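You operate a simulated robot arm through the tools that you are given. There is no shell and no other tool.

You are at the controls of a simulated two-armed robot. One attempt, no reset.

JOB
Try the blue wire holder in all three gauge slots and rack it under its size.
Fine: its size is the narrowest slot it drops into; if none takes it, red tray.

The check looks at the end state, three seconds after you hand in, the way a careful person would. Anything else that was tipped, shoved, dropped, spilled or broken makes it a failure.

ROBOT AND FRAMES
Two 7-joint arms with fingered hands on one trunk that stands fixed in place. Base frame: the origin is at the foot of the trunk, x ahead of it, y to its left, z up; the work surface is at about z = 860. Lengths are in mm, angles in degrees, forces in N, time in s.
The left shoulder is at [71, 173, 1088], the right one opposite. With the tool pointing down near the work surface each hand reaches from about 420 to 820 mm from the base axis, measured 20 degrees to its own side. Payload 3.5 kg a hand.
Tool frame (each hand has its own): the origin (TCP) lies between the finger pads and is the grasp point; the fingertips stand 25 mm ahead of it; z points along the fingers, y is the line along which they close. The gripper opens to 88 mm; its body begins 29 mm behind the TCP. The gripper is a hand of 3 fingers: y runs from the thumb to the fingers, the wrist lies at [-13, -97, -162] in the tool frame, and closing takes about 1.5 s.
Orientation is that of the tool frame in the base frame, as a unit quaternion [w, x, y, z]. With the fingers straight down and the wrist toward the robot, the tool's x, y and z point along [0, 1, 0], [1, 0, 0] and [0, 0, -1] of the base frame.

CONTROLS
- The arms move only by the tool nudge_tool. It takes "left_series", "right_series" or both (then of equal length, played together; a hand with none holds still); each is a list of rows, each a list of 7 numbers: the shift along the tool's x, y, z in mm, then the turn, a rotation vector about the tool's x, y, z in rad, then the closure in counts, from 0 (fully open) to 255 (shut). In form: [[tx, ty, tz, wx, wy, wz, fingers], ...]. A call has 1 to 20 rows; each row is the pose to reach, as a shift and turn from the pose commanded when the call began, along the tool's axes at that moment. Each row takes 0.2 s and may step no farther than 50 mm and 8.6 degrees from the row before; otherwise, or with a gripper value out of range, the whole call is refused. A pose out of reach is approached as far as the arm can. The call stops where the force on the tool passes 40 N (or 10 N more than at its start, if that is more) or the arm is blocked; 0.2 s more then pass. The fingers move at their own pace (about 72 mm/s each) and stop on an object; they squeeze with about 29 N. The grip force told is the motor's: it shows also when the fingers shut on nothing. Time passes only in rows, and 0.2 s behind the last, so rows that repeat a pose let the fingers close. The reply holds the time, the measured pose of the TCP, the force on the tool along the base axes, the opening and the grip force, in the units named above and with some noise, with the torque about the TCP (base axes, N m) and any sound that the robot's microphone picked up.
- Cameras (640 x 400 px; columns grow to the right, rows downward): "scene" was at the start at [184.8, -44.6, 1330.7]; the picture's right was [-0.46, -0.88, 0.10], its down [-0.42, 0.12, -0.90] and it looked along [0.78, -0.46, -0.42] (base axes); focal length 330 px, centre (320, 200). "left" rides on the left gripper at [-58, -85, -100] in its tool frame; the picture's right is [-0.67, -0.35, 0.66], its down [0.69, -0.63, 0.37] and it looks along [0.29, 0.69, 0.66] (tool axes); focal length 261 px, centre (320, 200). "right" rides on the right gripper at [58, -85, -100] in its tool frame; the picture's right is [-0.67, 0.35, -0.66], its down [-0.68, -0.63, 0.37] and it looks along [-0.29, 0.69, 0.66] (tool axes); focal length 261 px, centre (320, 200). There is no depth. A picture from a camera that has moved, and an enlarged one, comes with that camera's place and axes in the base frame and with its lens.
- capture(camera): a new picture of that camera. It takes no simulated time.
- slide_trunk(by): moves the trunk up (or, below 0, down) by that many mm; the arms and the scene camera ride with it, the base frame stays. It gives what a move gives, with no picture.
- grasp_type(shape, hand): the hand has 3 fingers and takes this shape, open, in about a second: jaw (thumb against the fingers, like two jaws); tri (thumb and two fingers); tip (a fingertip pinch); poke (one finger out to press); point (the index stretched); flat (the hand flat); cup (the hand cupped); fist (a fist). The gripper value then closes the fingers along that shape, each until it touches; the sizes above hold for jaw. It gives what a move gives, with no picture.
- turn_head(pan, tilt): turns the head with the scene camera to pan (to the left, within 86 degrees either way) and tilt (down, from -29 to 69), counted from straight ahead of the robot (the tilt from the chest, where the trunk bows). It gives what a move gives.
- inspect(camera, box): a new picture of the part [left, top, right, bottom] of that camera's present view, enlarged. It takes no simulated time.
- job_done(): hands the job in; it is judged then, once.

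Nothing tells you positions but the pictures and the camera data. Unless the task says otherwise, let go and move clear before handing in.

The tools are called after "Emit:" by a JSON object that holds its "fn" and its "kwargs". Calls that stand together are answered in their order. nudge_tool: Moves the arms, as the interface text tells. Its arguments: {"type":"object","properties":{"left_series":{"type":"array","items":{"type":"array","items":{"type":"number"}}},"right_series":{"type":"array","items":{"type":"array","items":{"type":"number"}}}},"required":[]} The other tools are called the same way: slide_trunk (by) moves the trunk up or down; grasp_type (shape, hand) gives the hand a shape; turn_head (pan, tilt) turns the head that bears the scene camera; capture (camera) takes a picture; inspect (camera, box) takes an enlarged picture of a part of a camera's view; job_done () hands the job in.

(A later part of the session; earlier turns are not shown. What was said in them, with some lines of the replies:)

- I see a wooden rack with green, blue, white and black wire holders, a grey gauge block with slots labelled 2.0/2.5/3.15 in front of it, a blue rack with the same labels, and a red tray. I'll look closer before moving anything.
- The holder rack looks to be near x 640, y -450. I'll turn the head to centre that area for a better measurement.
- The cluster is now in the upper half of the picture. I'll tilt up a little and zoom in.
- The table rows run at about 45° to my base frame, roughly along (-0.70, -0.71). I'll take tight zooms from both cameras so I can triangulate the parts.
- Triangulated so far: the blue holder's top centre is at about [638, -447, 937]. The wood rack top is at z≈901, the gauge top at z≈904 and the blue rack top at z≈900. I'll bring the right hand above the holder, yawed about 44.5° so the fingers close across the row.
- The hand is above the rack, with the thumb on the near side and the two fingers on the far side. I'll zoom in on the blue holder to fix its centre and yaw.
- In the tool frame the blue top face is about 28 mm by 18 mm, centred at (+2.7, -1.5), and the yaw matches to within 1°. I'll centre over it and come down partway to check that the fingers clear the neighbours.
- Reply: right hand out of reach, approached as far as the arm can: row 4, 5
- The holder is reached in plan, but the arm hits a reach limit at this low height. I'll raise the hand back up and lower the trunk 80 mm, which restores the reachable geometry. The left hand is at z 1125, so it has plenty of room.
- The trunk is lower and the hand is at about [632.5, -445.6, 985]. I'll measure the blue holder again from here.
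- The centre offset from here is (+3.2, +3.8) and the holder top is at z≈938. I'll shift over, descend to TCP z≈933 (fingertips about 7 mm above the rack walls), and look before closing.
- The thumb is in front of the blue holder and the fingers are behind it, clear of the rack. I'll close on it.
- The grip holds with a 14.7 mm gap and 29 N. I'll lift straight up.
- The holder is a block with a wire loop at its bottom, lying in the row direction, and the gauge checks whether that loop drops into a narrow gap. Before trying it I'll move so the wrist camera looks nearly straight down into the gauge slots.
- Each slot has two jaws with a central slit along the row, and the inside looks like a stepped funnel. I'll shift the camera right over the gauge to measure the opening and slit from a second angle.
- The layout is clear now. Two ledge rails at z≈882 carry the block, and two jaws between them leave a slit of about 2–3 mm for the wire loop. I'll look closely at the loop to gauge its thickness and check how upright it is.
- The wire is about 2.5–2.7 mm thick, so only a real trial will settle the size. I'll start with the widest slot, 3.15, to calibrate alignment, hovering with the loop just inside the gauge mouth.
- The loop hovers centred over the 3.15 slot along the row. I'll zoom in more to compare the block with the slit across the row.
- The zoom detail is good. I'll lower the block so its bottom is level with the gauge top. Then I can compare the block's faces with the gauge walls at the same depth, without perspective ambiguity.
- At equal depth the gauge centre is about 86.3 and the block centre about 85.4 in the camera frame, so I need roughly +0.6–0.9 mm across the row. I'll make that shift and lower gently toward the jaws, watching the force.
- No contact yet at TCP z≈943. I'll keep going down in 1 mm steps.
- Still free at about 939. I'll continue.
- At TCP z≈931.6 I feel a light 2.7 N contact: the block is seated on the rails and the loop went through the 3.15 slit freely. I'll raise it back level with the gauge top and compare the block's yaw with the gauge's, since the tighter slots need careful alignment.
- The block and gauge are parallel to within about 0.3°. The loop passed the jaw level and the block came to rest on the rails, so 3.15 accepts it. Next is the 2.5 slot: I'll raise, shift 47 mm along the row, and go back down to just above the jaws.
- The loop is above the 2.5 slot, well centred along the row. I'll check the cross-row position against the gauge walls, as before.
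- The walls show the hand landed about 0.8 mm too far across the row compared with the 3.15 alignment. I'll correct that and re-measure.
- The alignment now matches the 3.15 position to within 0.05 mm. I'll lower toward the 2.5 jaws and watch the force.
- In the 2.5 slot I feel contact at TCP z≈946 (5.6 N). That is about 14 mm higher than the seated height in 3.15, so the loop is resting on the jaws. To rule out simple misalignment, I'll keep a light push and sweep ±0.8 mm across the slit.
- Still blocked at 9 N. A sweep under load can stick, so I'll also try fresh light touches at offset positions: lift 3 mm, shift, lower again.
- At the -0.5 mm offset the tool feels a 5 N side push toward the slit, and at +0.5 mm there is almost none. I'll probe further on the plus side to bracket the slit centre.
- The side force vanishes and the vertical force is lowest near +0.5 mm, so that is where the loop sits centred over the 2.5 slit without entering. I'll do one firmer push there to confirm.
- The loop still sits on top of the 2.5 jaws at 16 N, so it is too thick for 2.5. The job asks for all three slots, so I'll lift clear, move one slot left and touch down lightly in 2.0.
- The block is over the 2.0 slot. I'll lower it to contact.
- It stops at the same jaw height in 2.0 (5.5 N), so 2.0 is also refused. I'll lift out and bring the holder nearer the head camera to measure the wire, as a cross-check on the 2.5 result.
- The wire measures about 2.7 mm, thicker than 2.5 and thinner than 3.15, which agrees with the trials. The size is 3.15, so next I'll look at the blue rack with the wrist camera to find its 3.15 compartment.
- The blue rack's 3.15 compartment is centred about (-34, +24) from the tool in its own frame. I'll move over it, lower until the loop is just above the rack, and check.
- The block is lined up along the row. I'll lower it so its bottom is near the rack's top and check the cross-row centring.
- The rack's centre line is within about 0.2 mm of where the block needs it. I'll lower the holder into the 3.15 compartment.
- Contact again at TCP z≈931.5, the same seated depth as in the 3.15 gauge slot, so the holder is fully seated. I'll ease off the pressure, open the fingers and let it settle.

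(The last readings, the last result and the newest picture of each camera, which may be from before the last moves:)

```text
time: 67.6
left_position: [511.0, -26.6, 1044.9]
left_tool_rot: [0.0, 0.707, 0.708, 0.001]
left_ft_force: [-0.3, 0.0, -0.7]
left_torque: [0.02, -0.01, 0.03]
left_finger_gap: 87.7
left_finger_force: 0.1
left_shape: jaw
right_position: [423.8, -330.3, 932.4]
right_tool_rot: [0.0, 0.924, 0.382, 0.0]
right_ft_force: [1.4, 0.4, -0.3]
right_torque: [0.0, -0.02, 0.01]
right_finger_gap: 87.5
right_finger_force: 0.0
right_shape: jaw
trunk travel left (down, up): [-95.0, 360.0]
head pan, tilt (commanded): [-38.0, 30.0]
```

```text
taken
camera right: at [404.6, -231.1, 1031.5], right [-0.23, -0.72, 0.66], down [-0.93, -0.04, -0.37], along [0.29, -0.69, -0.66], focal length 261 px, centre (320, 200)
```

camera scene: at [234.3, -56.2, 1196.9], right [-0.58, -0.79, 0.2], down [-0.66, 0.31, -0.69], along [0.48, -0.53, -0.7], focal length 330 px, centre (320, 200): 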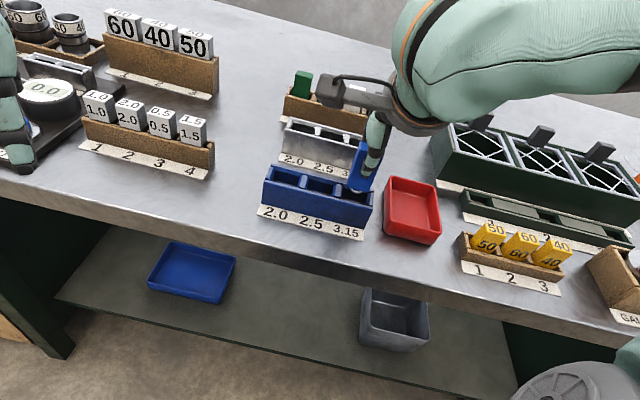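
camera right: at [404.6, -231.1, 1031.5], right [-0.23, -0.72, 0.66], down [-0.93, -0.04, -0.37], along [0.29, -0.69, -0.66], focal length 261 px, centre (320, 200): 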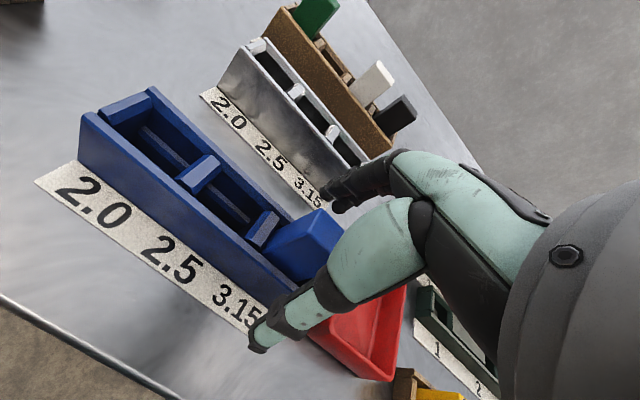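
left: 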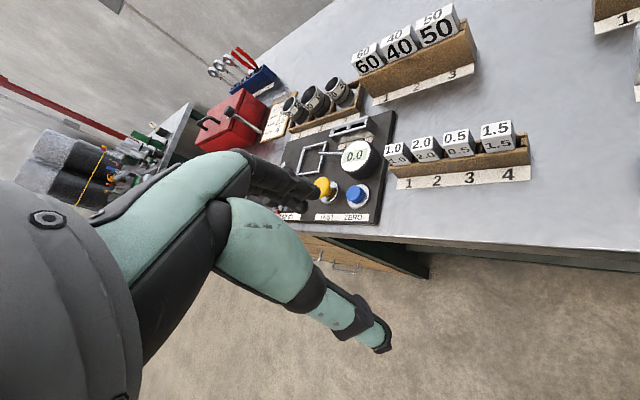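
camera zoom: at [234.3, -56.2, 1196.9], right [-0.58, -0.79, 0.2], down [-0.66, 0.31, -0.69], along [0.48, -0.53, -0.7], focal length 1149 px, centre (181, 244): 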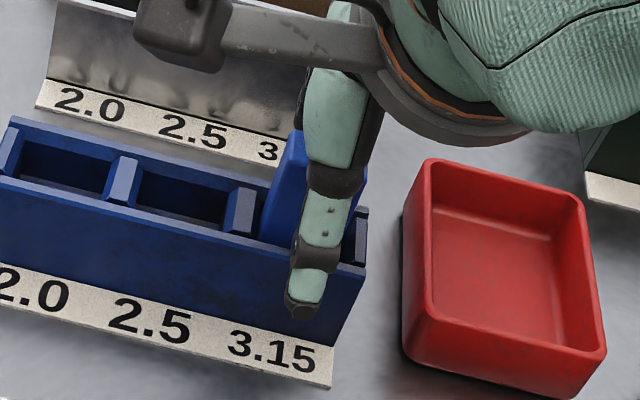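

The fingers are open and the holder stands upright in the compartment. I'll lift straight up and clear.

Emit:
{"fn": "nudge_tool", "kwargs": {"right_series": [[0, 0, -10, 0, 0, 0, 0], [0, 0, -25, 0, 0, 0, 0], [0, 0, -45, 0, 0, 0, 0], [0, 0, -70, 0, 0, 0, 0], [0, 0, -100, 0, 0, 0, 0], [0, 0, -130, 0, 0, 0, 0], [0, 0, -160, 0, 0, 0, 0], [0, 0, -160, 0, 0, 0, 0]]}}

Emit:
{"fn": "capture", "kwargs": {"camera": "scene"}}

Emit:
{"fn": "capture", "kwargs": {"camera": "right"}}

Emit:
{"fn": "inspect", "kwargs": {"camera": "scene", "box": [250, 60, 450, 250]}}

```text
time: 69.4
left_position: [510.4, -27.0, 1045.7]
left_tool_rot: [-0.001, 0.707, 0.707, 0.0]
left_ft_force: [-0.1, -0.6, 0.4]
left_torque: [0.05, 0.01, 0.01]
left_finger_gap: 87.7
left_finger_force: 0.0
left_shape: jaw
right_position: [423.6, -329.8, 1093.2]
right_tool_rot: [0.0, 0.924, 0.383, 0.0]
right_ft_force: [0.5, -0.2, 0.1]
right_torque: [0.01, 0.03, -0.01]
right_finger_gap: 87.5
right_finger_force: 0.0
right_shape: jaw
trunk travel left (down, up): [-95.0, 360.0]
head pan, tilt (commanded): [-38.0, 30.0]
```

```text
taken
camera scene: at [234.4, -56.3, 1196.8], right [-0.58, -0.79, 0.2], down [-0.66, 0.31, -0.69], along [0.48, -0.53, -0.7], focal length 330 px, centre (320, 200)
```

scene: 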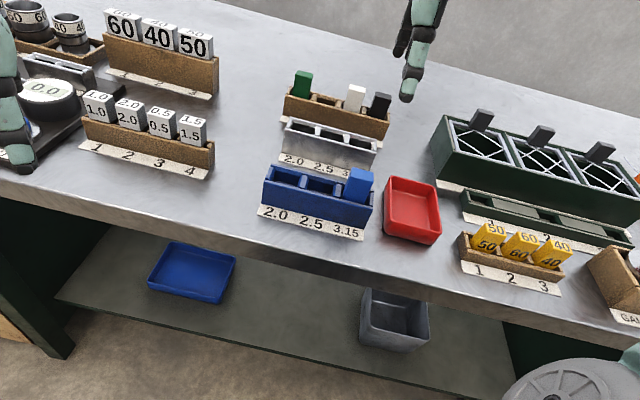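

```text
taken
camera right: at [404.0, -229.8, 1192.3], right [-0.23, -0.72, 0.66], down [-0.93, -0.04, -0.37], along [0.29, -0.69, -0.66], focal length 261 px, centre (320, 200)
```

right: 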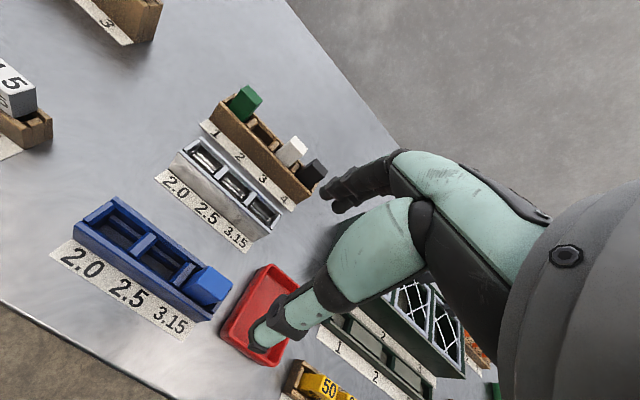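

```text
2.11 times, centred on (350, 155) of scene
camera zoom: at [234.4, -56.3, 1196.8], right [-0.58, -0.79, 0.2], down [-0.66, 0.31, -0.69], along [0.48, -0.53, -0.7], focal length 695 px, centre (257, 295)
```

zoom: 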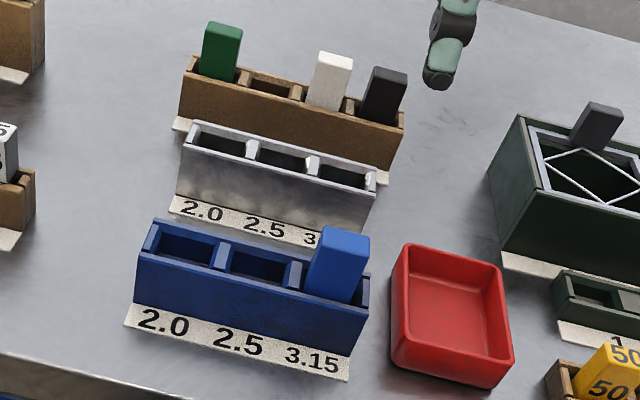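

The holder stands upright under 3.15, and everything else looks untouched. I'll take one last close look before handing in.

Emit:
{"fn": "inspect", "kwargs": {"camera": "scene", "box": [310, 145, 410, 245]}}

Emit:
{"fn": "inspect", "kwargs": {"camera": "right", "box": [60, 80, 340, 360]}}

```text
4.00 times, centred on (360, 195) of scene
camera zoom: at [234.4, -56.3, 1196.8], right [-0.58, -0.79, 0.2], down [-0.66, 0.31, -0.69], along [0.48, -0.53, -0.7], focal length 1321 px, centre (160, 220)
```

zoom: 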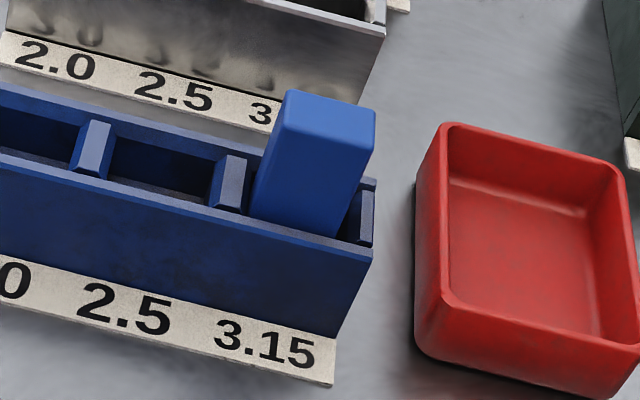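

```text
1.43 times, centred on (200, 220) of right
camera zoom: at [404.0, -229.8, 1192.3], right [-0.23, -0.72, 0.66], down [-0.93, -0.04, -0.37], along [0.29, -0.69, -0.66], focal length 372 px, centre (491, 171)
```

zoom: 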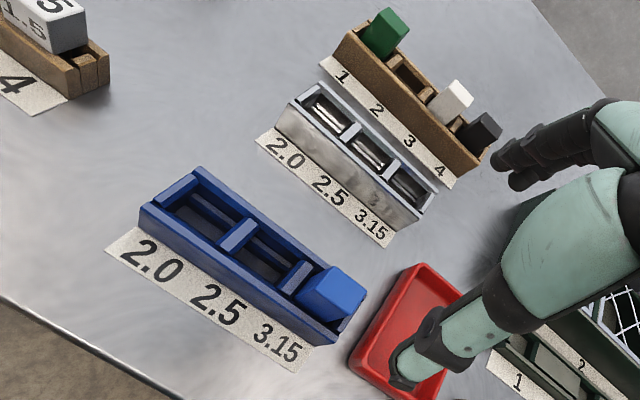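

The blue holder sits upright and seated in the rack compartment labelled 3.15. The gauge, the other holders and the tray look undisturbed, and the hand is open and clear above. The gauge refused it at 2.0 and 2.5 and took it at 3.15, so I'm handing in.

Emit:
{"fn": "job_done", "kwargs": {}}

```text
The job is handed in.
```

I tried the blue wire holder in all three gauge slots, and its size is 3.15. It now stands upright in the 3.15 compartment of the blue rack.

| Slot | Result |
|---|---|
| 2.0 | Refused: the wire loop stopped on top of the jaws (5.5 N). I made one light touch there. |
| 2.5 | Refused: the loop stopped at the same height. It did not go in at several offsets, or with up to about 16 N of push. |
| 3.15 | Accepted: the loop passed through with no resistance and the block seated on the rails. |

The wire measured about 2.7 mm in the camera view, which fits those results, though that reading is only good to roughly 0.1 mm. The holder reached the same depth in the rack as it did in the 3.15 slot.

The gauge, the other holders and the red tray looked undisturbed in the last pictures. I opened the hand and raised it clear before handing in.
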